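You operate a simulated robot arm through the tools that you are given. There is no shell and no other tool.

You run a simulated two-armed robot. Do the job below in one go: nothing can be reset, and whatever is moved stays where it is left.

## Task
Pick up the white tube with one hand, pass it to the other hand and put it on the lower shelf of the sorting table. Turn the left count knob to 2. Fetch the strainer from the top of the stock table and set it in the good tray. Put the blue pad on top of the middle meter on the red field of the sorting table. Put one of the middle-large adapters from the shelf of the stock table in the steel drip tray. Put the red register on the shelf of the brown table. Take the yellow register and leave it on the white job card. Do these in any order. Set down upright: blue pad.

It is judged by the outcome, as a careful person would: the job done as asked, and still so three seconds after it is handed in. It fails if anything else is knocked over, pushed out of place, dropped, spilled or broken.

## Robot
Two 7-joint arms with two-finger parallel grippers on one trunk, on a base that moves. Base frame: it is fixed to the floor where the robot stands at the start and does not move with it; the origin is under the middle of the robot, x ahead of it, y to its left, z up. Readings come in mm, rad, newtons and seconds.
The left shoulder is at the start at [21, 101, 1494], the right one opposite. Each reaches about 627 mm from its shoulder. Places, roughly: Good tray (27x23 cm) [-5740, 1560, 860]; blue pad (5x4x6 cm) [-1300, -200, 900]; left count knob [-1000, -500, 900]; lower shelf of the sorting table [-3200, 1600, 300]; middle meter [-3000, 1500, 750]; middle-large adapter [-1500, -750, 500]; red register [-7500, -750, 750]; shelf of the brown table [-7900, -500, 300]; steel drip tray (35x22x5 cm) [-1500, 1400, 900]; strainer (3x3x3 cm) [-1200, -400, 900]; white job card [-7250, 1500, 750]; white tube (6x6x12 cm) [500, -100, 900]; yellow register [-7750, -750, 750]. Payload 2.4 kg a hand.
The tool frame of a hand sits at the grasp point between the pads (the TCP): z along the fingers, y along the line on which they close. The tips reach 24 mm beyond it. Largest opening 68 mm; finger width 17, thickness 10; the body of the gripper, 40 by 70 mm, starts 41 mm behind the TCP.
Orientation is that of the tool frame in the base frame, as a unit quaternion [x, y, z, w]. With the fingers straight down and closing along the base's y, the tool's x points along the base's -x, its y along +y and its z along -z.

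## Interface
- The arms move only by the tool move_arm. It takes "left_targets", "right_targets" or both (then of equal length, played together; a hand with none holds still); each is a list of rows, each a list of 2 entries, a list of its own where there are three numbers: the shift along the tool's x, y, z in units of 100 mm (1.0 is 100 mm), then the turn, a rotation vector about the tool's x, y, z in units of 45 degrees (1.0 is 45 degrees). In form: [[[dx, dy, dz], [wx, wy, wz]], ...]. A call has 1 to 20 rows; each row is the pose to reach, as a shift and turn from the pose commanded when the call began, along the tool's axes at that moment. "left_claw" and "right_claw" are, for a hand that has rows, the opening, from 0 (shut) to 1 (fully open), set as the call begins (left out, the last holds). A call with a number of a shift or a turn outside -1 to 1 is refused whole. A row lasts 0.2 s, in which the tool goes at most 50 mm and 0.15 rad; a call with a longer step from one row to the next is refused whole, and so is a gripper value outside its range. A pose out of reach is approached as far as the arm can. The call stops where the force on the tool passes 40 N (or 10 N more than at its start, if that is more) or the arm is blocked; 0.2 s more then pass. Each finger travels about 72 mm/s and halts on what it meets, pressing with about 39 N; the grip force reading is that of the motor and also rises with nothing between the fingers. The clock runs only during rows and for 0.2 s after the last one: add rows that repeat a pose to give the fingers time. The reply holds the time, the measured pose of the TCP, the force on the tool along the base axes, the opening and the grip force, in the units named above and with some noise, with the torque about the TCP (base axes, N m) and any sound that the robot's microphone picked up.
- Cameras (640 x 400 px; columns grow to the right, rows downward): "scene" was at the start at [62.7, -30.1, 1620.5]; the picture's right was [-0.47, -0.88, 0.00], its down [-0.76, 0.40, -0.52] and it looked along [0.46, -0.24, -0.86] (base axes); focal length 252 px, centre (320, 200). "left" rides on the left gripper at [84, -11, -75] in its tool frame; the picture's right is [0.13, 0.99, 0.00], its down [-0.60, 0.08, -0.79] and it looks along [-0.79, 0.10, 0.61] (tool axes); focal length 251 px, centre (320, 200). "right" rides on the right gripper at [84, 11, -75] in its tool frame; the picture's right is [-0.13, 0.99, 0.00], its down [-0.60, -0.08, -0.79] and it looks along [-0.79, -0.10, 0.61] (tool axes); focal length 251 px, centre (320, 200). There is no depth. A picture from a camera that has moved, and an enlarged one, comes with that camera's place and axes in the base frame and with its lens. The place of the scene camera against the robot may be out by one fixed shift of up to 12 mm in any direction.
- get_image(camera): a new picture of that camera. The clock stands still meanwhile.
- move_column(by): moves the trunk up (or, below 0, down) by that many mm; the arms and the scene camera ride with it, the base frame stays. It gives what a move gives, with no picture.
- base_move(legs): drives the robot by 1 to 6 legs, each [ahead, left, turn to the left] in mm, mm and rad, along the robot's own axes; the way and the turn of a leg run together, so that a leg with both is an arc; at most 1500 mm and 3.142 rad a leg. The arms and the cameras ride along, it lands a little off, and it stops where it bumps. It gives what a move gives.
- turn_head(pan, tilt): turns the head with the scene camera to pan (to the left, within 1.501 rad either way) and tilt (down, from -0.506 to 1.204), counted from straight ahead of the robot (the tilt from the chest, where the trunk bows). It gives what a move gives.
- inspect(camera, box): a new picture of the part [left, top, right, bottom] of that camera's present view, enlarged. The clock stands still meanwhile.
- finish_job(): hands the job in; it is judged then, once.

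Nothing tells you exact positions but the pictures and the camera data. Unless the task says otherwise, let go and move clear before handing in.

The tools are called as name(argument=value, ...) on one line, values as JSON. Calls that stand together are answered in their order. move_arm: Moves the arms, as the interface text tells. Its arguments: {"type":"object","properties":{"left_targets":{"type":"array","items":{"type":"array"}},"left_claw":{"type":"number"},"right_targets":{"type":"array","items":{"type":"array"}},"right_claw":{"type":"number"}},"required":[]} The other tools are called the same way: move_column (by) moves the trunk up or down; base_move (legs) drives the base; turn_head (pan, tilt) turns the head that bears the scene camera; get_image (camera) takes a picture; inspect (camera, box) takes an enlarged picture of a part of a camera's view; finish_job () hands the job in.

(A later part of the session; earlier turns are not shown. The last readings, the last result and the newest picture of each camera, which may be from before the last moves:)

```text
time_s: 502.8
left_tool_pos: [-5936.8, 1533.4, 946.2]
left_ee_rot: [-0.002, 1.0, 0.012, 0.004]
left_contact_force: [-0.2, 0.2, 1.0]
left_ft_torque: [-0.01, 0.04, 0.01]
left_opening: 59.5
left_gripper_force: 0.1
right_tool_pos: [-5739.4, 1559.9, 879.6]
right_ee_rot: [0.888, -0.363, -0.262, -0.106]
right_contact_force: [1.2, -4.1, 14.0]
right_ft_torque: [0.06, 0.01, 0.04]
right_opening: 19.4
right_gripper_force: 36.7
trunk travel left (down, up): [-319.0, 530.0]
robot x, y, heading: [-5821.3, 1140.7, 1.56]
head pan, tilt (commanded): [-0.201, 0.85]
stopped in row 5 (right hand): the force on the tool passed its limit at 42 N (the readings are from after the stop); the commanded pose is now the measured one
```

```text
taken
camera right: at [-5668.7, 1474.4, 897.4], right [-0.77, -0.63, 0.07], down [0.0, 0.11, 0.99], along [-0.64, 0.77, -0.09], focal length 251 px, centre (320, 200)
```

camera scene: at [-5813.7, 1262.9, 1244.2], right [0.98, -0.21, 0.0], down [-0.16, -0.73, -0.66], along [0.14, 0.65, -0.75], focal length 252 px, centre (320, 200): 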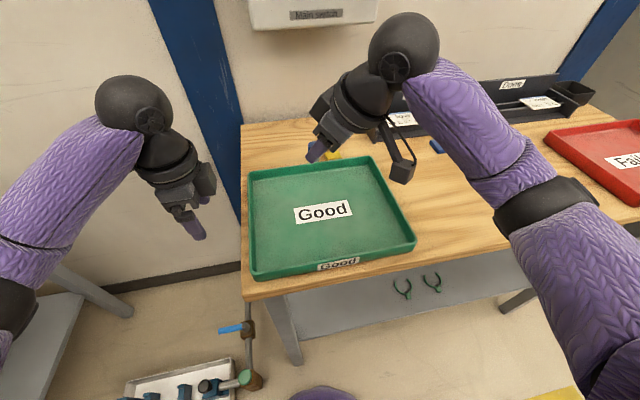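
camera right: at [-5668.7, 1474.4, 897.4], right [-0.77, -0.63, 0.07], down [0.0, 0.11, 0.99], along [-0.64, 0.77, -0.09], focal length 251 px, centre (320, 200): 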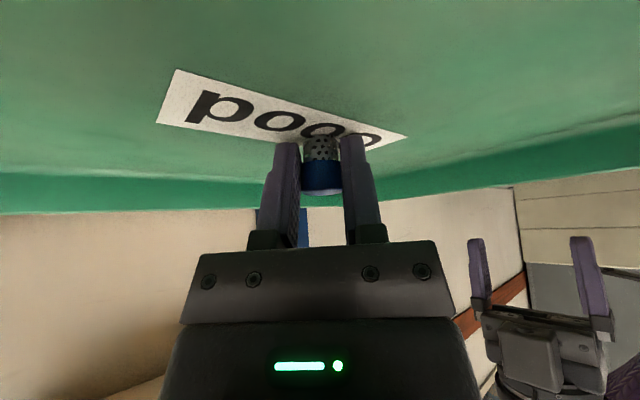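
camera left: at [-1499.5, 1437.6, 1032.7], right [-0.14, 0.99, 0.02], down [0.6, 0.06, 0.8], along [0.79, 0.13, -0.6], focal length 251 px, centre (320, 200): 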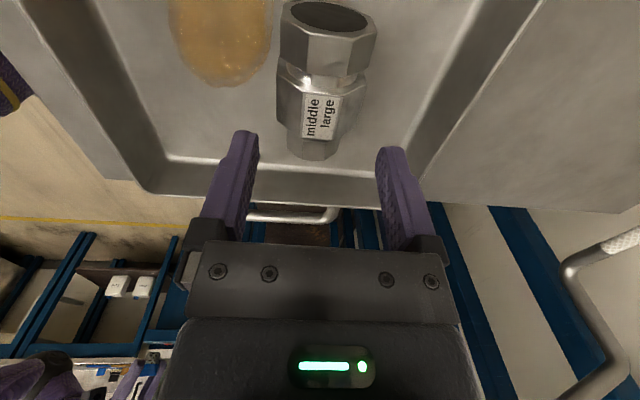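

Contact. I ease off and open the right hand, then lift away.

move_arm(right_targets=[[[-0.008, 0, -0.012], [0, 0, 0]], [[-0.008, 0, -0.012], [0, 0, 0]], [[-0.008, 0, -0.012], [0, 0, 0]], [[-0.008, 0, -0.012], [0, 0, 0]]], right_claw=0.7)

get_image(camera="right")

move_arm(right_targets=[[[-0.1, 0, -0.17], [0, 0, 0]], [[-0.21, 0, -0.34], [0, 0, 0]], [[-0.31, 0, -0.51], [0, 0, 0]], [[-0.42, 0, -0.68], [0, 0, 0]], [[-0.53, 0, -0.846], [0, 0, 0]], [[-0.53, 0, -0.846], [0, 0, 0]]])

inspect(camera="scene", box=[230, 130, 430, 290])

```text
time_s: 503.8
left_tool_pos: [-5936.9, 1535.2, 946.8]
left_ee_rot: [-0.002, 1.0, 0.013, 0.003]
left_contact_force: [0.9, -0.4, 1.1]
left_ft_torque: [0.02, 0.03, -0.02]
left_opening: 59.0
left_gripper_force: 0.0
right_tool_pos: [-5738.5, 1560.3, 879.9]
right_ee_rot: [0.889, -0.363, -0.26, -0.104]
right_contact_force: [-1.3, -3.9, 4.7]
right_ft_torque: [0.01, 0.0, -0.05]
right_opening: 44.3
right_gripper_force: 0.1
trunk travel left (down, up): [-319.0, 530.0]
robot x, y, heading: [-5823.1, 1141.5, 1.562]
head pan, tilt (commanded): [-0.201, 0.85]
```

```text
taken
camera right: at [-5668.5, 1474.7, 898.0], right [-0.77, -0.63, 0.07], down [0.0, 0.12, 0.99], along [-0.64, 0.77, -0.09], focal length 251 px, centre (320, 200)
```

right: 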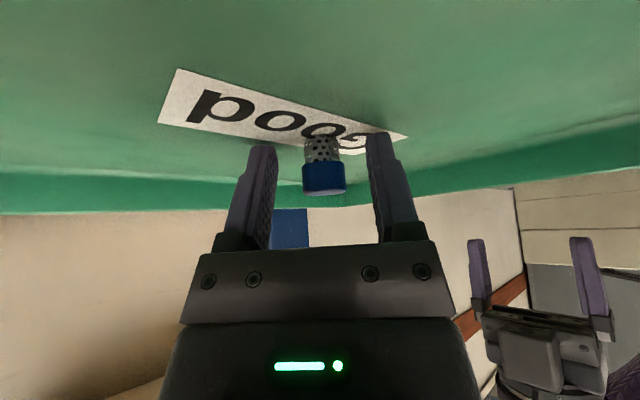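

```text
time_s: 505.2
left_tool_pos: [-5937.2, 1534.2, 946.0]
left_ee_rot: [-0.001, 1.0, 0.012, 0.004]
left_contact_force: [-0.2, -0.6, 0.0]
left_ft_torque: [0.02, -0.04, 0.01]
left_opening: 59.1
left_gripper_force: 0.0
right_tool_pos: [-5738.7, 1559.8, 979.8]
right_ee_rot: [0.889, -0.364, -0.259, -0.105]
right_contact_force: [0.5, -0.4, 0.4]
right_ft_torque: [-0.01, 0.03, 0.01]
right_opening: 47.3
right_gripper_force: 0.2
trunk travel left (down, up): [-319.0, 530.0]
robot x, y, heading: [-5821.8, 1138.8, 1.565]
head pan, tilt (commanded): [-0.201, 0.85]
```

```text
2.50 times, centred on (330, 210) of scene
camera zoom: at [-5813.7, 1262.8, 1244.2], right [0.98, -0.21, 0.0], down [-0.16, -0.74, -0.66], along [0.14, 0.65, -0.75], focal length 630 px, centre (295, 175)
```

zoom: 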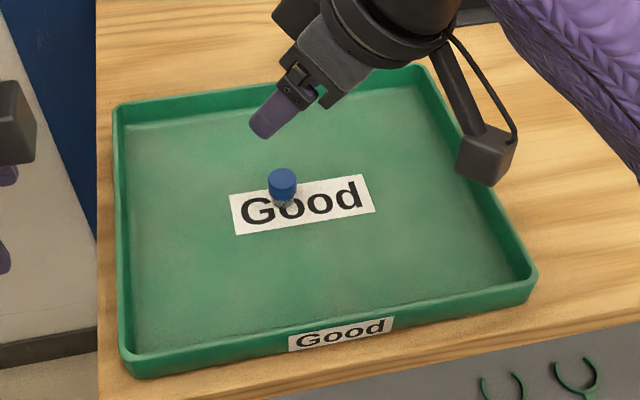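

The strainer stands in the good tray. Next the registers: I back out, and drive further along the aisle to look.

base_move(legs=[[-370, 0, 0], [0, 0, 1.5708], [700, 0, 0]])

turn_head(pan=0.3, tilt=0.4)

get_image(camera="scene")

turn_head(pan=-0.7, tilt=0.4)

get_image(camera="scene")

```text
time_s: 514.8
left_tool_pos: [-6922.2, 677.0, 945.6]
left_ee_rot: [-0.703, 0.711, 0.011, -0.006]
left_contact_force: [0.1, 0.2, 0.4]
left_ft_torque: [0.0, 0.0, -0.02]
left_opening: 59.2
left_gripper_force: 0.0
right_tool_pos: [-6943.4, 873.4, 979.8]
right_ee_rot: [0.888, 0.365, -0.258, 0.107]
right_contact_force: [0.0, -0.1, -0.3]
right_ft_torque: [-0.01, 0.01, 0.0]
right_opening: 47.5
right_gripper_force: 0.1
trunk travel left (down, up): [-319.0, 530.0]
robot x, y, heading: [-6520.4, 786.9, 3.116]
head pan, tilt (commanded): [-0.201, 0.85]
```

```text
time_s: 515.7
left_tool_pos: [-6922.0, 674.4, 946.6]
left_ee_rot: [-0.703, 0.711, 0.011, -0.006]
left_contact_force: [0.5, 0.4, 0.0]
left_ft_torque: [-0.03, -0.01, 0.01]
left_opening: 59.1
left_gripper_force: 0.1
right_tool_pos: [-6943.3, 875.4, 979.3]
right_ee_rot: [0.888, 0.365, -0.258, 0.108]
right_contact_force: [-0.4, 0.7, -0.3]
right_ft_torque: [-0.04, -0.01, 0.02]
right_opening: 47.5
right_gripper_force: 0.1
trunk travel left (down, up): [-319.0, 530.0]
robot x, y, heading: [-6526.3, 784.5, 3.114]
head pan, tilt (commanded): [0.3, 0.4]
```

```text
taken
camera scene: at [-6667.2, 761.8, 1283.2], right [-0.27, 0.96, 0.0], down [0.38, 0.11, -0.92], along [-0.89, -0.25, -0.39], focal length 252 px, centre (320, 200)
```

scene: 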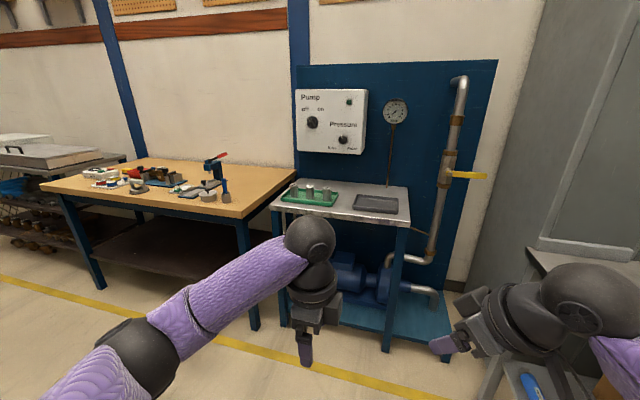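

```text
time_s: 517.0
left_tool_pos: [-6921.1, 676.0, 945.6]
left_ee_rot: [-0.703, 0.711, 0.012, -0.006]
left_contact_force: [-0.2, 1.3, -0.1]
left_ft_torque: [0.0, -0.01, -0.01]
left_opening: 59.1
left_gripper_force: 0.1
right_tool_pos: [-6943.8, 874.1, 980.4]
right_ee_rot: [0.888, 0.365, -0.258, 0.107]
right_contact_force: [-0.5, 1.1, 0.0]
right_ft_torque: [-0.03, 0.0, 0.0]
right_opening: 47.8
right_gripper_force: 0.1
trunk travel left (down, up): [-319.0, 530.0]
robot x, y, heading: [-6526.1, 781.0, 3.117]
head pan, tilt (commanded): [-0.7, 0.4]
```

```text
taken
camera scene: at [-6647.5, 848.3, 1283.3], right [0.66, 0.75, 0.0], down [0.29, -0.26, -0.92], along [-0.69, 0.61, -0.39], focal length 252 px, centre (320, 200)
```

scene: 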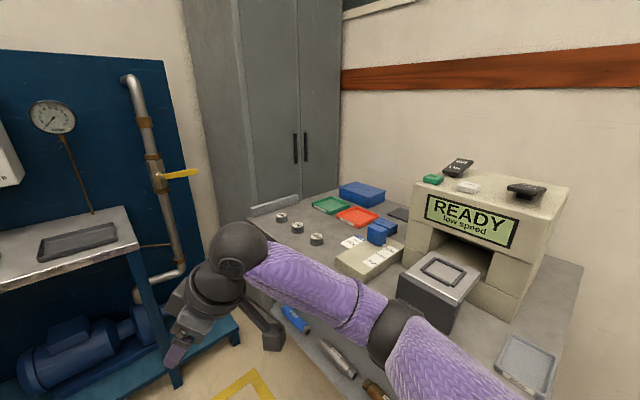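

I see the brown table with red and yellow pieces ahead-left, and a grey table with a white card to the right. I zoom in on both.

inspect(camera="scene", box=[240, 170, 420, 290])

turn_head(pan=0.4, tilt=0.4)

inspect(camera="scene", box=[70, 130, 320, 290])

```text
3.33 times, centred on (330, 230) of scene
camera zoom: at [-6647.5, 848.3, 1283.3], right [0.66, 0.75, 0.0], down [0.29, -0.26, -0.92], along [-0.69, 0.61, -0.39], focal length 840 px, centre (287, 100)
```

zoom: 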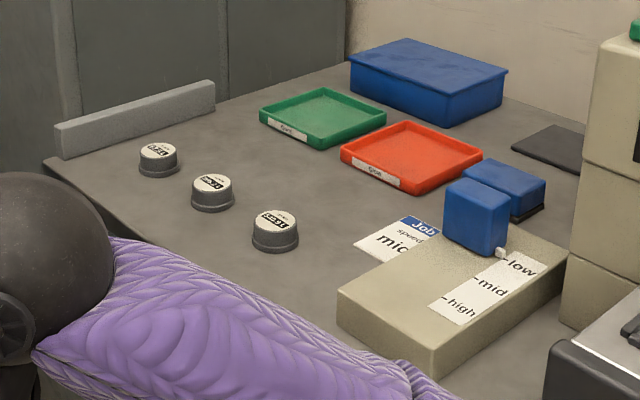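

```text
time_s: 518.3
left_tool_pos: [-6922.3, 674.5, 946.8]
left_ee_rot: [-0.703, 0.711, 0.012, -0.007]
left_contact_force: [-1.2, 0.4, 0.7]
left_ft_torque: [-0.01, 0.03, 0.01]
left_opening: 59.2
left_gripper_force: 0.1
right_tool_pos: [-6943.8, 873.9, 979.2]
right_ee_rot: [0.888, 0.365, -0.258, 0.108]
right_contact_force: [-0.3, -0.2, 0.9]
right_ft_torque: [-0.03, 0.02, 0.0]
right_opening: 47.4
right_gripper_force: 0.0
trunk travel left (down, up): [-319.0, 530.0]
robot x, y, heading: [-6529.5, 785.3, 3.117]
head pan, tilt (commanded): [0.4, 0.4]
```

```text
2.50 times, centred on (195, 210) of scene
camera zoom: at [-6664.3, 753.0, 1283.3], right [-0.37, 0.93, 0.0], down [0.36, 0.14, -0.92], along [-0.86, -0.34, -0.39], focal length 630 px, centre (632, 175)
```

zoom: 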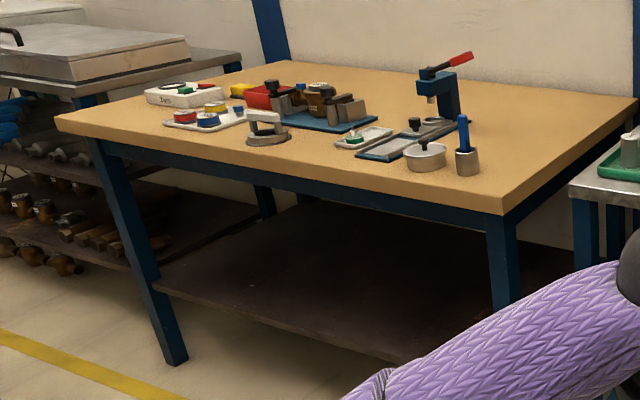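

The registers are small round boxes in a white tray on the brown table; its shelf below is empty. I look to the left before driving there.

turn_head(pan=1.1, tilt=0.4)

get_image(camera="scene")

```text
time_s: 519.4
left_tool_pos: [-6921.8, 674.6, 946.7]
left_ee_rot: [-0.703, 0.711, 0.011, -0.006]
left_contact_force: [0.0, 0.0, -0.1]
left_ft_torque: [0.02, 0.01, -0.02]
left_opening: 59.3
left_gripper_force: 0.0
right_tool_pos: [-6944.4, 874.3, 978.5]
right_ee_rot: [0.888, 0.365, -0.258, 0.107]
right_contact_force: [0.0, -0.1, 0.5]
right_ft_torque: [0.01, -0.04, 0.0]
right_opening: 47.6
right_gripper_force: 0.0
trunk travel left (down, up): [-319.0, 530.0]
robot x, y, heading: [-6528.5, 781.2, 3.116]
head pan, tilt (commanded): [1.1, 0.4]
```

```text
taken
camera scene: at [-6622.1, 705.5, 1283.3], right [-0.88, 0.48, 0.0], down [0.19, 0.34, -0.92], along [-0.44, -0.81, -0.39], focal length 252 px, centre (320, 200)
```

scene: 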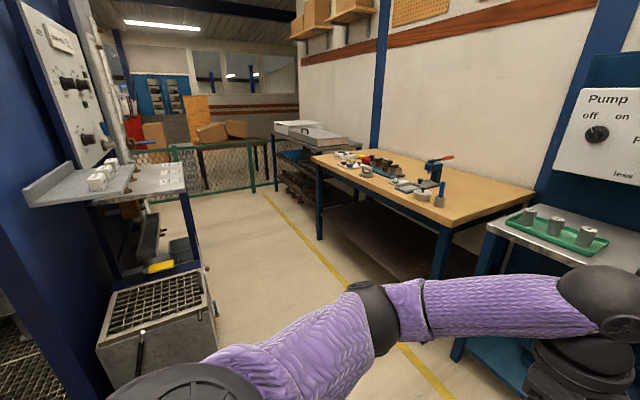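

The way between the machines and the brown table is wide enough. I drive down it and face the brown table at the registers.

base_move(legs=[[560, 0, 0], [0, 0, 1.5958], [1500, 0, 0], [60, 0, 0], [0, 0, -1.5708]])

turn_head(pan=0.0, tilt=0.65)

get_image(camera="scene")

```text
time_s: 537.8
left_tool_pos: [-7470.0, -876.4, 947.9]
left_ee_rot: [0.711, -0.703, -0.011, 0.007]
left_contact_force: [-0.1, 0.0, 0.0]
left_ft_torque: [-0.01, 0.01, -0.01]
left_opening: 59.2
left_gripper_force: 0.0
right_tool_pos: [-7496.4, -679.0, 978.8]
right_ee_rot: [0.883, 0.375, -0.258, 0.111]
right_contact_force: [-0.4, 0.9, -0.4]
right_ft_torque: [-0.02, -0.02, 0.02]
right_opening: 47.3
right_gripper_force: 0.1
trunk travel left (down, up): [-319.0, 530.0]
robot x, y, heading: [-7076.5, -756.2, 3.138]
head pan, tilt (commanded): [1.1, 0.4]
```

```text
time_s: 539.2
left_tool_pos: [-7470.6, -876.0, 946.9]
left_ee_rot: [0.711, -0.703, -0.011, 0.006]
left_contact_force: [-1.7, 0.4, 0.3]
left_ft_torque: [0.04, 0.01, 0.0]
left_opening: 59.1
left_gripper_force: 0.1
right_tool_pos: [-7497.0, -677.9, 978.5]
right_ee_rot: [0.884, 0.374, -0.257, 0.111]
right_contact_force: [-0.2, -1.0, -0.1]
right_ft_torque: [-0.01, 0.01, -0.01]
right_opening: 47.5
right_gripper_force: 0.0
trunk travel left (down, up): [-319.0, 530.0]
robot x, y, heading: [-7075.8, -758.3, 3.138]
head pan, tilt (commanded): [0.0, 0.649]
```

```text
taken
camera scene: at [-7215.8, -756.8, 1260.8], right [0.0, 1.0, 0.0], down [0.6, 0.0, -0.8], along [-0.8, 0.0, -0.6], focal length 252 px, centre (320, 200)
```

scene: 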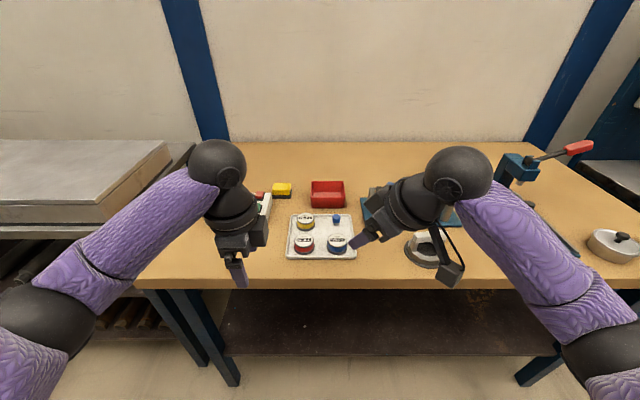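

The white tray holds the red, yellow and blue registers. I zoom in to see their shape.

inspect(camera="scene", box=[270, 190, 370, 270])

get_image(camera="left")

```text
5.00 times, centred on (320, 230) of scene
camera zoom: at [-7215.8, -756.8, 1260.8], right [0.0, 1.0, 0.0], down [0.6, 0.0, -0.8], along [-0.8, 0.0, -0.6], focal length 1259 px, centre (320, 50)
```

zoom: 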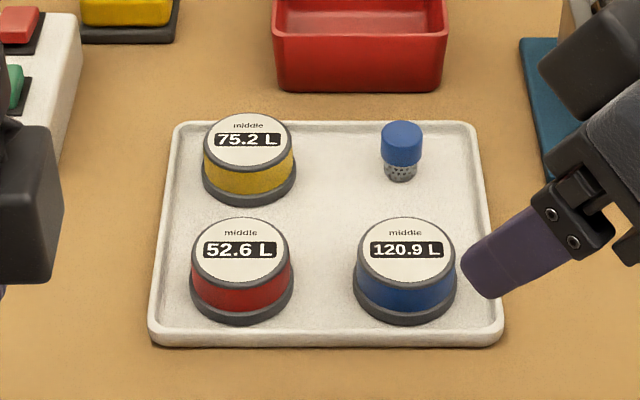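

```text
taken
camera left: at [-7456.0, -959.4, 1019.9], right [-0.99, -0.14, 0.02], down [-0.07, 0.6, 0.8], along [-0.13, 0.79, -0.6], focal length 251 px, centre (320, 200)
```

left: 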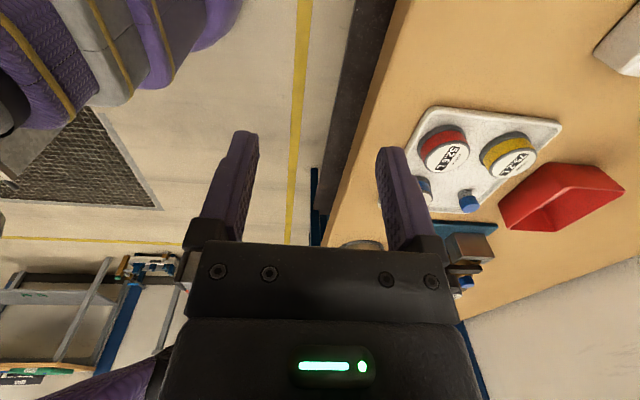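

The registers are small drums about 47 mm across. The right hand will take the yellow one and the left hand the red one. I first turn the right hand to fingers-down while lowering it.

move_arm(right_targets=[[[0.06, 0, 0.1], [0.03, 0.07, 0.1]], [[0.12, 0, 0.2], [0.07, 0.16, 0.24]], [[0.18, 0, 0.3], [0.11, 0.26, 0.38]], [[0.25, 0, 0.4], [0.15, 0.36, 0.52]], [[0.31, 0, 0.5], [0.2, 0.46, 0.66]], [[0.37, 0, 0.6], [0.24, 0.55, 0.8]], [[0.43, 0, 0.67], [0.28, 0.64, 0.93]], [[0.43, 0, 0.67], [0.295, 0.682, 0.993]], [[0.43, 0, 0.67], [0.295, 0.682, 0.993]]], right_claw=1)

get_image(camera="right")

```text
time_s: 541.2
left_tool_pos: [-7468.9, -877.4, 947.0]
left_ee_rot: [0.712, -0.703, -0.011, 0.006]
left_contact_force: [-0.1, 0.3, 0.7]
left_ft_torque: [0.01, 0.0, -0.06]
left_opening: 59.4
left_gripper_force: 0.1
right_tool_pos: [-7497.1, -678.8, 898.7]
right_ee_rot: [1.0, -0.001, 0.0, 0.0]
right_contact_force: [-0.5, 0.0, -0.3]
right_ft_torque: [-0.03, -0.02, 0.02]
right_opening: 67.9
right_gripper_force: 0.0
trunk travel left (down, up): [-319.0, 530.0]
robot x, y, heading: [-7074.6, -761.0, 3.139]
head pan, tilt (commanded): [0.0, 0.649]
```

```text
taken
camera right: at [-7413.6, -689.5, 974.6], right [-0.13, -0.99, 0.0], down [-0.6, 0.08, 0.79], along [-0.79, 0.1, -0.61], focal length 251 px, centre (320, 200)
```

right: 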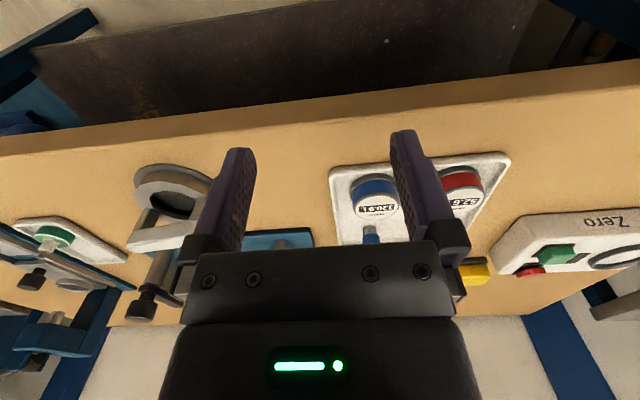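

From here the red register reads about (-7633, -806). I shift left 120 mm and go 150 mm forward, then look again.

base_move(legs=[[0, 122, 0], [150, 0, 0]])

get_image(camera="right")

get_image(camera="scene")

```text
time_s: 543.4
left_tool_pos: [-7621.0, -999.4, 947.2]
left_ee_rot: [0.711, -0.703, -0.011, 0.006]
left_contact_force: [0.2, 0.0, 0.0]
left_ft_torque: [0.01, -0.02, 0.0]
left_opening: 59.3
left_gripper_force: 0.1
right_tool_pos: [-7646.0, -800.4, 899.5]
right_ee_rot: [1.0, 0.001, 0.0, -0.001]
right_contact_force: [-0.7, 0.2, 0.2]
right_ft_torque: [-0.02, 0.02, 0.06]
right_opening: 68.1
right_gripper_force: 0.1
trunk travel left (down, up): [-319.0, 530.0]
robot x, y, heading: [-7226.5, -885.6, 3.141]
head pan, tilt (commanded): [0.0, 0.649]
```

```text
taken
camera right: at [-7563.5, -811.9, 974.4], right [-0.13, -0.99, 0.0], down [-0.6, 0.08, 0.79], along [-0.79, 0.1, -0.61], focal length 251 px, centre (320, 200)
```

right: 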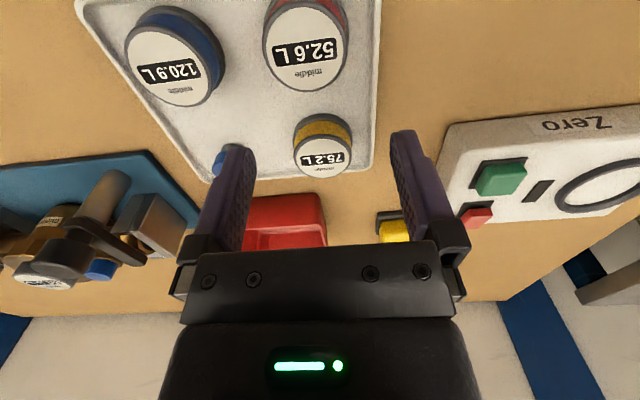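

```text
taken
camera scene: at [-7365.9, -879.2, 1260.7], right [0.0, 1.0, 0.0], down [0.61, 0.0, -0.8], along [-0.8, 0.0, -0.61], focal length 252 px, centre (320, 200)
```

scene: 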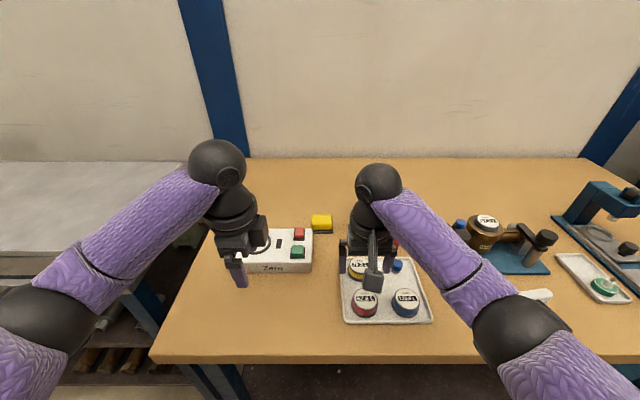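

Yellow is at about (-7691, -797) with its top at z≈834; red at (-7618, -798). I move the right hand over the yellow one.

move_arm(right_targets=[[[-0.15, -0.01, 0.05], [0, 0, 0]], [[-0.3, -0.03, 0.1], [0, 0, 0]], [[-0.45, -0.04, 0.15], [0, 0, 0]], [[-0.45, -0.04, 0.25], [0, 0, 0]], [[-0.45, -0.04, 0.25], [0, 0, 0]]])

get_image(camera="right")

```text
time_s: 544.6
left_tool_pos: [-7619.2, -998.8, 946.8]
left_ee_rot: [0.711, -0.703, -0.011, 0.006]
left_contact_force: [0.3, 0.4, -0.4]
left_ft_torque: [0.01, 0.04, -0.02]
left_opening: 59.2
left_gripper_force: 0.0
right_tool_pos: [-7691.7, -796.6, 874.4]
right_ee_rot: [1.0, -0.001, 0.0, -0.002]
right_contact_force: [0.3, 0.1, -0.7]
right_ft_torque: [0.05, -0.01, 0.01]
right_opening: 68.1
right_gripper_force: 0.0
trunk travel left (down, up): [-319.0, 530.0]
robot x, y, heading: [-7223.9, -880.4, 3.143]
head pan, tilt (commanded): [0.0, 0.649]
```

```text
taken
camera right: at [-7608.4, -808.4, 949.6], right [-0.13, -0.99, 0.0], down [-0.6, 0.08, 0.79], along [-0.79, 0.1, -0.61], focal length 251 px, centre (320, 200)
```

right: 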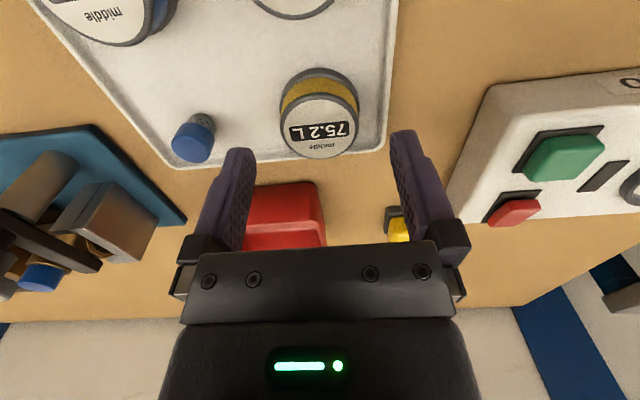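

Well centred. I lower 36 mm and close on the yellow register.

move_arm(right_targets=[[[-0.02, 0.02, 0.12], [0, 0, 0]], [[-0.02, 0.02, 0.24], [0, 0, 0]], [[-0.02, 0.02, 0.32], [0, 0, 0]], [[-0.02, 0.02, 0.37], [0, 0, 0]], [[-0.02, 0.02, 0.37], [0, 0, 0]]])

get_image(camera="right")

```text
time_s: 545.8
left_tool_pos: [-7619.7, -999.3, 946.4]
left_ee_rot: [0.711, -0.703, -0.011, 0.006]
left_contact_force: [0.0, -0.4, -0.4]
left_ft_torque: [0.03, 0.0, -0.01]
left_opening: 59.2
left_gripper_force: 0.1
right_tool_pos: [-7693.4, -798.6, 837.0]
right_ee_rot: [1.0, 0.0, 0.001, 0.0]
right_contact_force: [0.4, -0.5, 0.4]
right_ft_torque: [0.0, 0.02, -0.03]
right_opening: 67.7
right_gripper_force: 0.0
trunk travel left (down, up): [-319.0, 530.0]
robot x, y, heading: [-7223.7, -884.4, 3.146]
head pan, tilt (commanded): [0.0, 0.649]
```

```text
taken
camera right: at [-7610.3, -810.5, 912.4], right [-0.13, -0.99, 0.0], down [-0.6, 0.08, 0.79], along [-0.79, 0.1, -0.61], focal length 251 px, centre (320, 200)
```

right: 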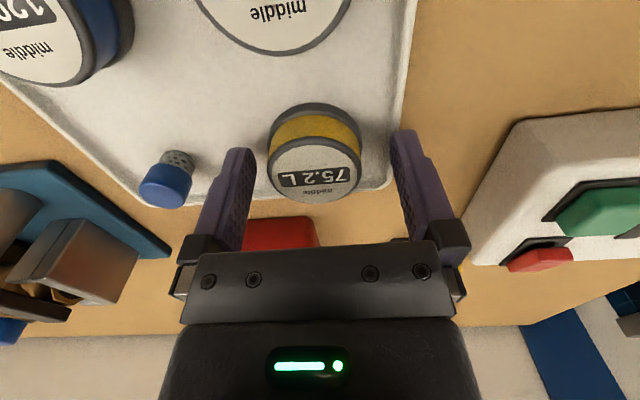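

I close the right hand.

move_arm(right_targets=[[[0, 0, 0], [0, 0, 0]], [[0, 0, 0], [0, 0, 0]], [[0, 0, 0], [0, 0, 0]], [[0, 0, 0], [0, 0, 0]]], right_claw=0)

move_arm(right_targets=[[[0, 0, -0.1], [0, 0, 0]], [[0, 0, -0.25], [0, 0, 0]], [[0, 0, -0.4], [0, 0, 0]], [[0, 0, -0.55], [0, 0, 0]], [[0, 0, -0.7], [0, 0, 0]], [[0, 0, -0.7], [0, 0, 0]]])

get_image(camera="right")

```text
time_s: 546.8
left_tool_pos: [-7621.1, -999.6, 946.9]
left_ee_rot: [0.711, -0.703, -0.011, 0.006]
left_contact_force: [1.7, 0.4, -0.2]
left_ft_torque: [-0.02, 0.0, -0.02]
left_opening: 59.3
left_gripper_force: 0.0
right_tool_pos: [-7693.9, -799.1, 838.0]
right_ee_rot: [1.0, 0.0, 0.0, -0.001]
right_contact_force: [-0.2, -0.7, -0.6]
right_ft_torque: [-0.01, 0.0, -0.01]
right_opening: 43.9
right_gripper_force: 39.0
trunk travel left (down, up): [-319.0, 530.0]
robot x, y, heading: [-7227.4, -882.7, 3.143]
head pan, tilt (commanded): [0.0, 0.649]
```

```text
time_s: 548.2
left_tool_pos: [-7620.8, -998.7, 945.8]
left_ee_rot: [0.711, -0.703, -0.011, 0.006]
left_contact_force: [-0.6, 0.1, -0.9]
left_ft_torque: [-0.02, 0.0, 0.05]
left_opening: 59.0
left_gripper_force: 0.1
right_tool_pos: [-7693.0, -798.8, 908.1]
right_ee_rot: [1.0, 0.0, 0.0, -0.001]
right_contact_force: [0.6, 0.0, -0.6]
right_ft_torque: [-0.02, -0.03, 0.02]
right_opening: 43.9
right_gripper_force: 39.0
trunk travel left (down, up): [-319.0, 530.0]
robot x, y, heading: [-7223.4, -884.8, 3.145]
head pan, tilt (commanded): [0.0, 0.649]
```

```text
taken
camera right: at [-7610.1, -810.2, 982.7], right [-0.13, -0.99, 0.0], down [-0.6, 0.08, 0.79], along [-0.79, 0.1, -0.61], focal length 251 px, centre (320, 200)
```

right: 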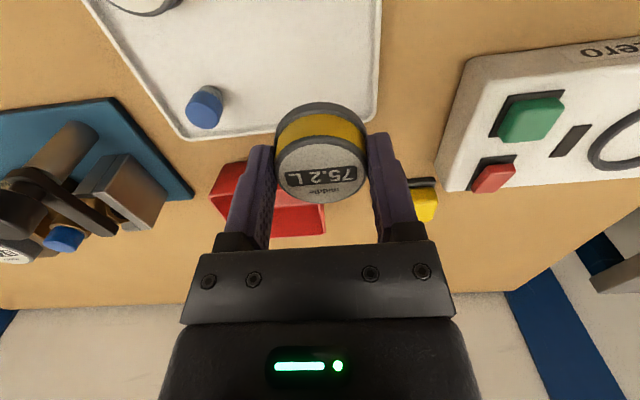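

The yellow register is held. I raise the trunk 80 mm and shift the base 200 mm right, which brings the left hand over the red one.

move_column(by=80)

base_move(legs=[[0, -200, 0]])

get_image(camera="left")

get_image(camera="scene")

```text
time_s: 549.4
left_tool_pos: [-7621.3, -999.0, 1026.6]
left_ee_rot: [0.71, -0.704, -0.011, 0.007]
left_contact_force: [0.1, -0.1, 0.2]
left_ft_torque: [0.02, 0.01, -0.02]
left_opening: 59.2
left_gripper_force: 0.1
right_tool_pos: [-7694.3, -797.3, 987.1]
right_ee_rot: [1.0, 0.0, 0.0, -0.001]
right_contact_force: [0.2, 0.1, -1.1]
right_ft_torque: [-0.01, -0.01, -0.01]
right_opening: 44.1
right_gripper_force: 39.1
trunk travel left (down, up): [-399.0, 450.0]
robot x, y, heading: [-7225.5, -872.8, 3.141]
head pan, tilt (commanded): [0.0, 0.649]
```

```text
time_s: 551.0
left_tool_pos: [-7619.7, -797.3, 1026.5]
left_ee_rot: [0.71, -0.704, -0.011, 0.006]
left_contact_force: [0.1, -0.1, -0.1]
left_ft_torque: [-0.02, 0.02, 0.01]
left_opening: 59.4
left_gripper_force: 0.1
right_tool_pos: [-7691.8, -597.9, 987.2]
right_ee_rot: [1.0, -0.001, -0.001, 0.0]
right_contact_force: [-0.9, 0.5, -1.0]
right_ft_torque: [0.0, -0.03, 0.0]
right_opening: 44.0
right_gripper_force: 39.1
trunk travel left (down, up): [-399.0, 450.0]
robot x, y, heading: [-7224.4, -679.9, 3.14]
head pan, tilt (commanded): [0.0, 0.649]
```

```text
taken
camera left: at [-7605.8, -880.1, 1099.9], right [-0.99, -0.14, 0.02], down [-0.06, 0.6, 0.8], along [-0.12, 0.79, -0.6], focal length 251 px, centre (320, 200)
```

left: 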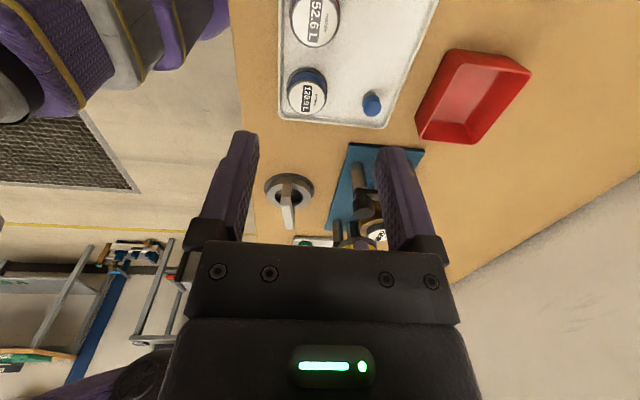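

```text
taken
camera scene: at [-7352.1, -677.7, 1341.5], right [0.0, 1.0, 0.0], down [0.6, 0.0, -0.8], along [-0.8, 0.0, -0.6], focal length 252 px, centre (320, 200)
```

scene: 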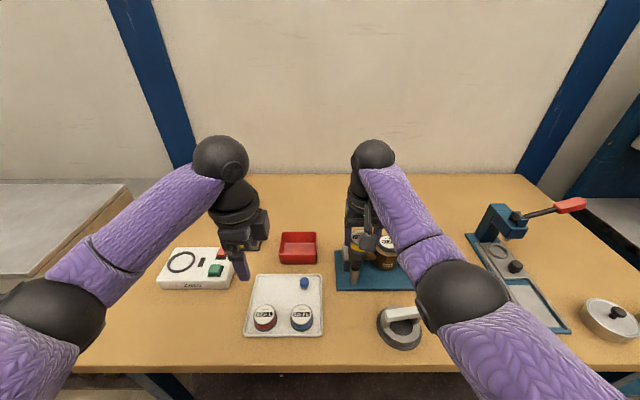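

The left hand is exactly above the red register. I lower it 95 mm and look again.

move_arm(left_targets=[[[0, 0, 0.2], [0, 0, 0]], [[0, 0, 0.4], [0, 0, 0]], [[0, 0, 0.6], [0, 0, 0]], [[0, 0, 0.8], [0, 0, 0]], [[0, 0, 0.95], [0, 0, 0]], [[0, 0, 0.95], [0, 0, 0]]], left_claw=0.95)

get_image(camera="left")

```text
time_s: 552.4
left_tool_pos: [-7623.6, -796.9, 931.7]
left_ee_rot: [0.71, -0.704, -0.011, 0.006]
left_contact_force: [0.0, 1.0, 1.0]
left_ft_torque: [-0.04, -0.01, 0.01]
left_opening: 64.4
left_gripper_force: 0.0
right_tool_pos: [-7693.7, -596.8, 987.6]
right_ee_rot: [1.0, -0.001, 0.0, -0.001]
right_contact_force: [-0.2, 0.7, -1.3]
right_ft_torque: [0.0, -0.01, 0.03]
right_opening: 44.2
right_gripper_force: 38.9
trunk travel left (down, up): [-399.0, 450.0]
robot x, y, heading: [-7224.0, -678.6, 3.138]
head pan, tilt (commanded): [0.0, 0.649]
```

```text
taken
camera left: at [-7608.1, -879.4, 1004.6], right [-0.99, -0.14, 0.02], down [-0.06, 0.6, 0.8], along [-0.12, 0.79, -0.6], focal length 251 px, centre (320, 200)
```

left: 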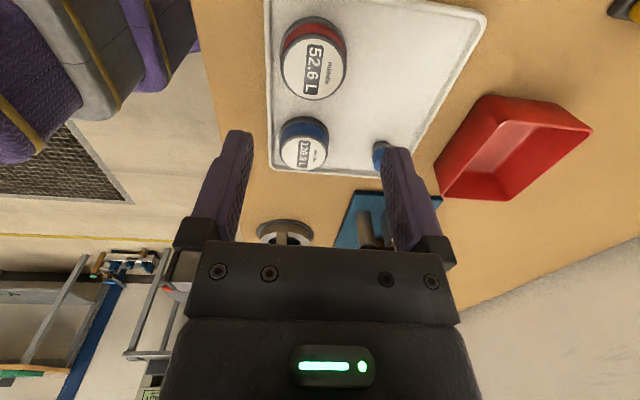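

I correct by a few millimetres and lower to the register.

move_arm(left_targets=[[[0.03, -0.04, 0.2], [0, 0, 0]], [[0.03, -0.04, 0.45], [0, 0, 0]], [[0.03, -0.04, 0.65], [0, 0, 0]], [[0.03, -0.04, 0.8], [0, 0, 0]], [[0.03, -0.04, 0.91], [0, 0, 0]], [[0.03, -0.04, 0.91], [0, 0, 0]]])

get_image(camera="left")

```text
time_s: 553.8
left_tool_pos: [-7619.2, -798.6, 840.4]
left_ee_rot: [0.71, -0.704, -0.011, 0.007]
left_contact_force: [0.0, 1.0, -0.4]
left_ft_torque: [0.04, 0.02, -0.03]
left_opening: 64.6
left_gripper_force: 0.1
right_tool_pos: [-7692.5, -596.5, 987.7]
right_ee_rot: [1.0, -0.001, 0.0, -0.001]
right_contact_force: [-0.2, 0.1, -0.4]
right_ft_torque: [0.01, 0.02, -0.04]
right_opening: 43.9
right_gripper_force: 39.0
trunk travel left (down, up): [-399.0, 450.0]
robot x, y, heading: [-7223.6, -680.5, 3.149]
head pan, tilt (commanded): [0.0, 0.649]
```

```text
taken
camera left: at [-7606.3, -882.0, 913.5], right [-0.99, -0.14, 0.02], down [-0.06, 0.6, 0.8], along [-0.12, 0.79, -0.6], focal length 251 px, centre (320, 200)
```

left: 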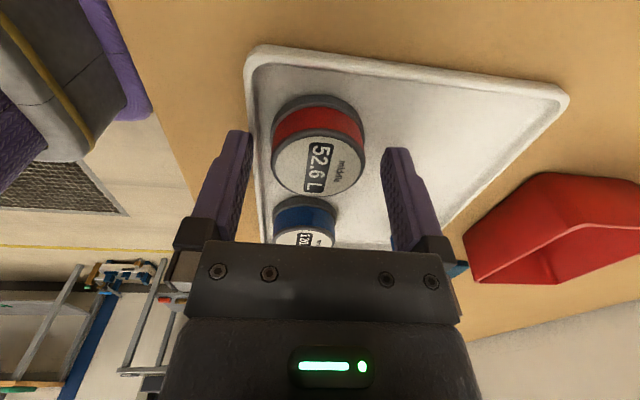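

The red register is between the fingers. I close and lift.

move_arm(left_targets=[[[0, 0, 0], [0, 0, 0]], [[0, 0, 0], [0, 0, 0]], [[0, 0, 0], [0, 0, 0]], [[0, 0, 0], [0, 0, 0]]], left_claw=0)

move_arm(left_targets=[[[0, 0, -0.1], [0, 0, 0]], [[0, 0, -0.25], [0, 0, 0]], [[0, 0, -0.45], [0, 0, 0]], [[0, 0, -0.65], [0, 0, 0]], [[0, 0, -0.8], [0, 0, 0]], [[0, 0, -0.8], [0, 0, 0]]])

get_image(camera="left")

```text
time_s: 554.8
left_tool_pos: [-7619.9, -798.2, 840.2]
left_ee_rot: [0.71, -0.704, -0.011, 0.006]
left_contact_force: [0.1, -0.7, 0.3]
left_ft_torque: [0.0, 0.01, 0.03]
left_opening: 44.1
left_gripper_force: 39.1
right_tool_pos: [-7692.4, -597.0, 985.5]
right_ee_rot: [1.0, -0.001, -0.001, 0.0]
right_contact_force: [0.0, 0.2, -0.4]
right_ft_torque: [-0.03, 0.0, -0.02]
right_opening: 43.8
right_gripper_force: 39.2
trunk travel left (down, up): [-399.0, 450.0]
robot x, y, heading: [-7223.5, -682.7, 3.136]
head pan, tilt (commanded): [0.0, 0.649]
```

```text
time_s: 556.2
left_tool_pos: [-7618.6, -798.8, 919.9]
left_ee_rot: [0.71, -0.704, -0.01, 0.006]
left_contact_force: [0.1, -0.3, -0.1]
left_ft_torque: [-0.02, -0.01, 0.03]
left_opening: 44.2
left_gripper_force: 39.3
right_tool_pos: [-7692.7, -596.4, 987.1]
right_ee_rot: [1.0, 0.0, 0.0, -0.001]
right_contact_force: [0.5, 0.1, -0.9]
right_ft_torque: [0.02, 0.03, 0.0]
right_opening: 44.1
right_gripper_force: 38.9
trunk travel left (down, up): [-399.0, 450.0]
robot x, y, heading: [-7223.0, -681.6, 3.138]
head pan, tilt (commanded): [0.0, 0.649]
```

```text
taken
camera left: at [-7604.5, -882.6, 993.6], right [-0.99, -0.14, 0.02], down [-0.06, 0.6, 0.8], along [-0.12, 0.79, -0.6], focal length 251 px, centre (320, 200)
```

left: 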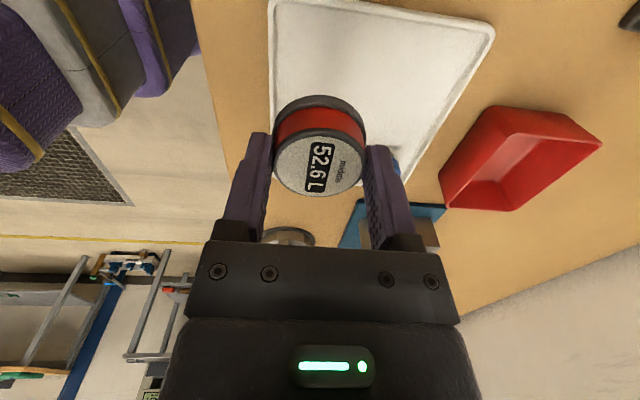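

Both registers are in hand. I back off 250 mm and lower the trunk to look at the table's shelf.

base_move(legs=[[-250, 0, 0]])

move_column(by=-250)

turn_head(pan=0.0, tilt=0.7)

get_image(camera="scene")

get_image(camera="right")

```text
time_s: 558.0
left_tool_pos: [-7366.5, -801.2, 919.2]
left_ee_rot: [0.711, -0.703, -0.011, 0.007]
left_contact_force: [-0.2, 0.2, -0.5]
left_ft_torque: [0.04, 0.01, 0.01]
left_opening: 43.9
left_gripper_force: 38.5
right_tool_pos: [-7441.4, -597.2, 986.7]
right_ee_rot: [1.0, 0.0, 0.0, -0.001]
right_contact_force: [0.4, -0.2, -1.0]
right_ft_torque: [-0.05, 0.01, 0.02]
right_opening: 44.2
right_gripper_force: 39.4
trunk travel left (down, up): [-399.0, 450.0]
robot x, y, heading: [-6979.2, -681.3, 3.141]
head pan, tilt (commanded): [0.0, 0.649]
```

```text
time_s: 560.6
left_tool_pos: [-7366.7, -801.2, 669.8]
left_ee_rot: [0.71, -0.704, -0.01, 0.006]
left_contact_force: [-1.4, 0.1, -0.7]
left_ft_torque: [0.0, 0.0, 0.02]
left_opening: 44.1
left_gripper_force: 39.1
right_tool_pos: [-7442.0, -597.2, 737.9]
right_ee_rot: [1.0, 0.0, 0.0, 0.0]
right_contact_force: [0.3, -0.5, -1.2]
right_ft_torque: [0.0, 0.02, 0.01]
right_opening: 44.0
right_gripper_force: 38.9
trunk travel left (down, up): [-149.0, 700.0]
robot x, y, heading: [-6974.1, -683.4, 3.14]
head pan, tilt (commanded): [0.0, 0.649]
```

```text
time_s: 561.2
left_tool_pos: [-7366.2, -800.9, 668.5]
left_ee_rot: [0.711, -0.703, -0.011, 0.006]
left_contact_force: [0.3, 0.6, 0.4]
left_ft_torque: [0.02, 0.01, -0.03]
left_opening: 43.8
left_gripper_force: 39.2
right_tool_pos: [-7441.1, -598.0, 736.5]
right_ee_rot: [1.0, 0.0, 0.0, -0.001]
right_contact_force: [0.4, 0.6, 0.1]
right_ft_torque: [0.0, 0.03, -0.01]
right_opening: 44.1
right_gripper_force: 39.2
trunk travel left (down, up): [-149.0, 700.0]
robot x, y, heading: [-6970.3, -677.0, 3.138]
head pan, tilt (commanded): [0.0, 0.7]
```

```text
taken
camera scene: at [-7153.8, -678.8, 1083.3], right [0.0, 1.0, 0.0], down [0.64, 0.0, -0.76], along [-0.76, 0.0, -0.64], focal length 252 px, centre (320, 200)
```

scene: 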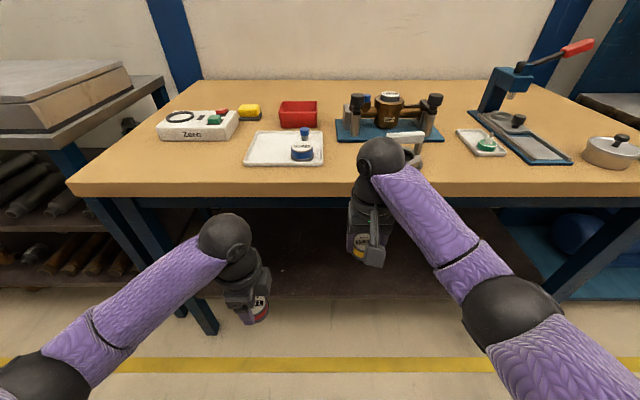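

```text
taken
camera right: at [-7358.3, -609.4, 812.5], right [-0.13, -0.99, 0.0], down [-0.6, 0.08, 0.79], along [-0.79, 0.1, -0.61], focal length 251 px, centre (320, 200)
```

right: 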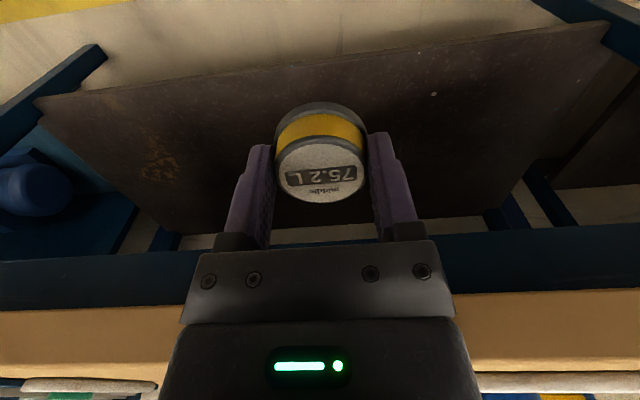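

The shelf's front edge is near x≈-7582 at z≈306 and the apron's underside near z 715. I go down with the trunk and lower both hands so that they fit under the apron.

move_column(by=-125)

move_arm(left_targets=[[[0, 0, 0.2], [0, 0, 0]], [[0, 0, 0.4], [0, 0, 0]], [[0, 0, 0.6], [0, 0, 0]], [[0, 0, 0.8], [0, 0, 0]], [[0, 0, 1.0], [0, 0, 0]], [[0, 0, 1.0], [0, 0, 0]]], right_targets=[[[0, 0, 0.2], [0, 0, 0]], [[0, 0, 0.4], [0, 0, 0]], [[0, 0, 0.6], [0, 0, 0]], [[0, 0, 0.8], [0, 0, 0]], [[0, 0, 1.0], [0, 0, 0]], [[0, 0, 1.0], [0, 0, 0]]])

get_image(camera="scene")

get_image(camera="left")

```text
time_s: 562.7
left_tool_pos: [-7366.7, -800.1, 545.0]
left_ee_rot: [0.71, -0.704, -0.011, 0.006]
left_contact_force: [0.3, 0.0, -0.6]
left_ft_torque: [0.03, 0.02, 0.0]
left_opening: 44.1
left_gripper_force: 39.3
right_tool_pos: [-7441.4, -598.3, 612.6]
right_ee_rot: [1.0, 0.0, 0.0, 0.0]
right_contact_force: [0.3, 0.0, -0.9]
right_ft_torque: [-0.01, 0.0, 0.0]
right_opening: 44.1
right_gripper_force: 39.6
trunk travel left (down, up): [-24.0, 825.0]
robot x, y, heading: [-6973.0, -679.4, 3.141]
head pan, tilt (commanded): [0.0, 0.7]
```

```text
time_s: 564.1
left_tool_pos: [-7368.9, -800.6, 444.4]
left_ee_rot: [0.711, -0.703, -0.011, 0.006]
left_contact_force: [-0.4, -0.1, -1.6]
left_ft_torque: [0.01, 0.0, 0.02]
left_opening: 43.8
left_gripper_force: 38.6
right_tool_pos: [-7442.6, -598.4, 512.5]
right_ee_rot: [1.0, 0.001, 0.0, 0.0]
right_contact_force: [0.0, 0.3, -0.9]
right_ft_torque: [-0.01, 0.0, -0.02]
right_opening: 43.9
right_gripper_force: 38.9
trunk travel left (down, up): [-24.0, 825.0]
robot x, y, heading: [-6975.8, -677.5, 3.142]
head pan, tilt (commanded): [0.0, 0.7]
```

```text
taken
camera scene: at [-7196.6, -678.7, 953.4], right [0.0, 1.0, 0.0], down [0.64, 0.0, -0.76], along [-0.76, 0.0, -0.64], focal length 252 px, centre (320, 200)
```

scene: 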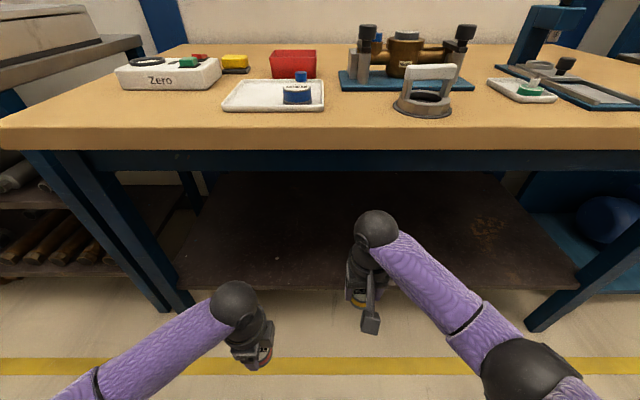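

```text
taken
camera left: at [-7355.3, -883.1, 518.4], right [-0.99, -0.14, 0.02], down [-0.06, 0.6, 0.8], along [-0.13, 0.79, -0.6], focal length 251 px, centre (320, 200)
```

left: 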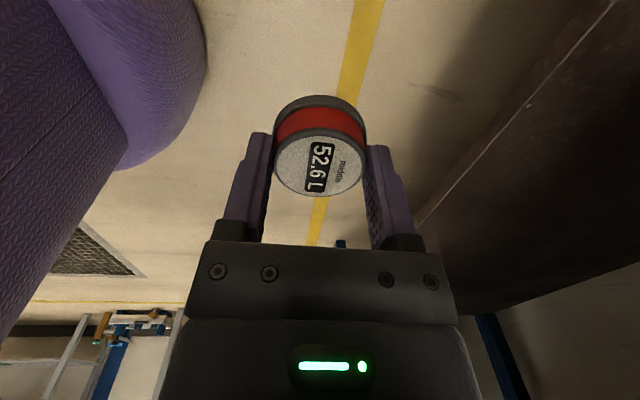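

I retract the right hand (with the yellow register) by about 130 mm and lower it, so it stays mostly in front of the table while the left hand works.

move_arm(right_targets=[[[0.15, 0, 0.15], [0, 0, 0]], [[0.3, 0, 0.3], [0, 0, 0]], [[0.5, 0, 0.45], [0, 0, 0]], [[0.7, 0, 0.6], [0, 0, 0]], [[0.9, 0, 0.6], [0, 0, 0]], [[1.0, 0, 0.6], [0, 0, 0]], [[1.0, 0, 0.6], [0, 0, 0]]])

get_image(camera="scene")

```text
time_s: 565.7
left_tool_pos: [-7368.6, -799.9, 445.8]
left_ee_rot: [0.712, -0.702, -0.01, 0.006]
left_contact_force: [0.1, 0.0, -1.3]
left_ft_torque: [-0.02, 0.03, -0.01]
left_opening: 43.7
left_gripper_force: 38.9
right_tool_pos: [-7339.5, -598.7, 452.7]
right_ee_rot: [1.0, 0.0, -0.001, -0.001]
right_contact_force: [0.3, -0.5, 0.0]
right_ft_torque: [-0.04, 0.0, 0.02]
right_opening: 43.8
right_gripper_force: 39.2
trunk travel left (down, up): [-24.0, 825.0]
robot x, y, heading: [-6971.6, -681.0, 3.142]
head pan, tilt (commanded): [0.0, 0.7]
```

```text
taken
camera scene: at [-7196.5, -678.7, 953.4], right [0.0, 1.0, 0.0], down [0.64, 0.0, -0.76], along [-0.76, 0.0, -0.64], focal length 252 px, centre (320, 200)
```

scene: 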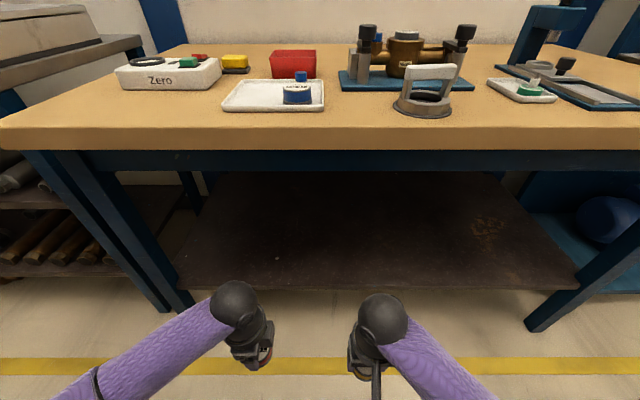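

Now I drive forward 200 mm, with both hands low, and check.

base_move(legs=[[200, 0, 0]])

get_image(camera="left")

get_image(camera="scene")

```text
time_s: 567.3
left_tool_pos: [-7569.0, -799.4, 446.1]
left_ee_rot: [0.711, -0.703, -0.011, 0.006]
left_contact_force: [0.1, 0.0, -0.6]
left_ft_torque: [0.0, -0.03, -0.01]
left_opening: 43.8
left_gripper_force: 39.0
right_tool_pos: [-7541.6, -597.5, 454.0]
right_ee_rot: [1.0, 0.0, 0.001, -0.001]
right_contact_force: [-0.5, -0.2, -1.2]
right_ft_torque: [0.04, -0.04, -0.04]
right_opening: 44.3
right_gripper_force: 38.5
trunk travel left (down, up): [-24.0, 825.0]
robot x, y, heading: [-7170.6, -682.0, 3.14]
head pan, tilt (commanded): [0.0, 0.7]
```

```text
taken
camera left: at [-7554.5, -883.1, 518.8], right [-0.99, -0.14, 0.02], down [-0.07, 0.6, 0.8], along [-0.13, 0.79, -0.6], focal length 251 px, centre (320, 200)
```

left: 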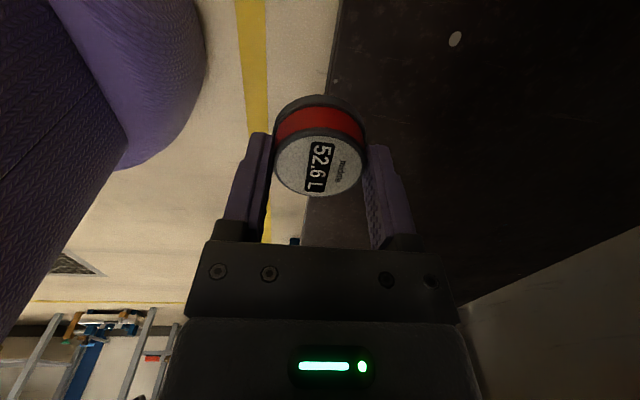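

```text
taken
camera scene: at [-7395.8, -678.6, 953.4], right [0.0, 1.0, 0.0], down [0.64, 0.0, -0.76], along [-0.76, 0.0, -0.64], focal length 252 px, centre (320, 200)
```

scene: 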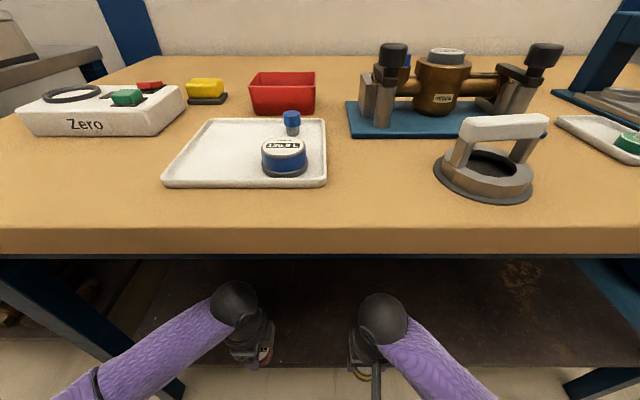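

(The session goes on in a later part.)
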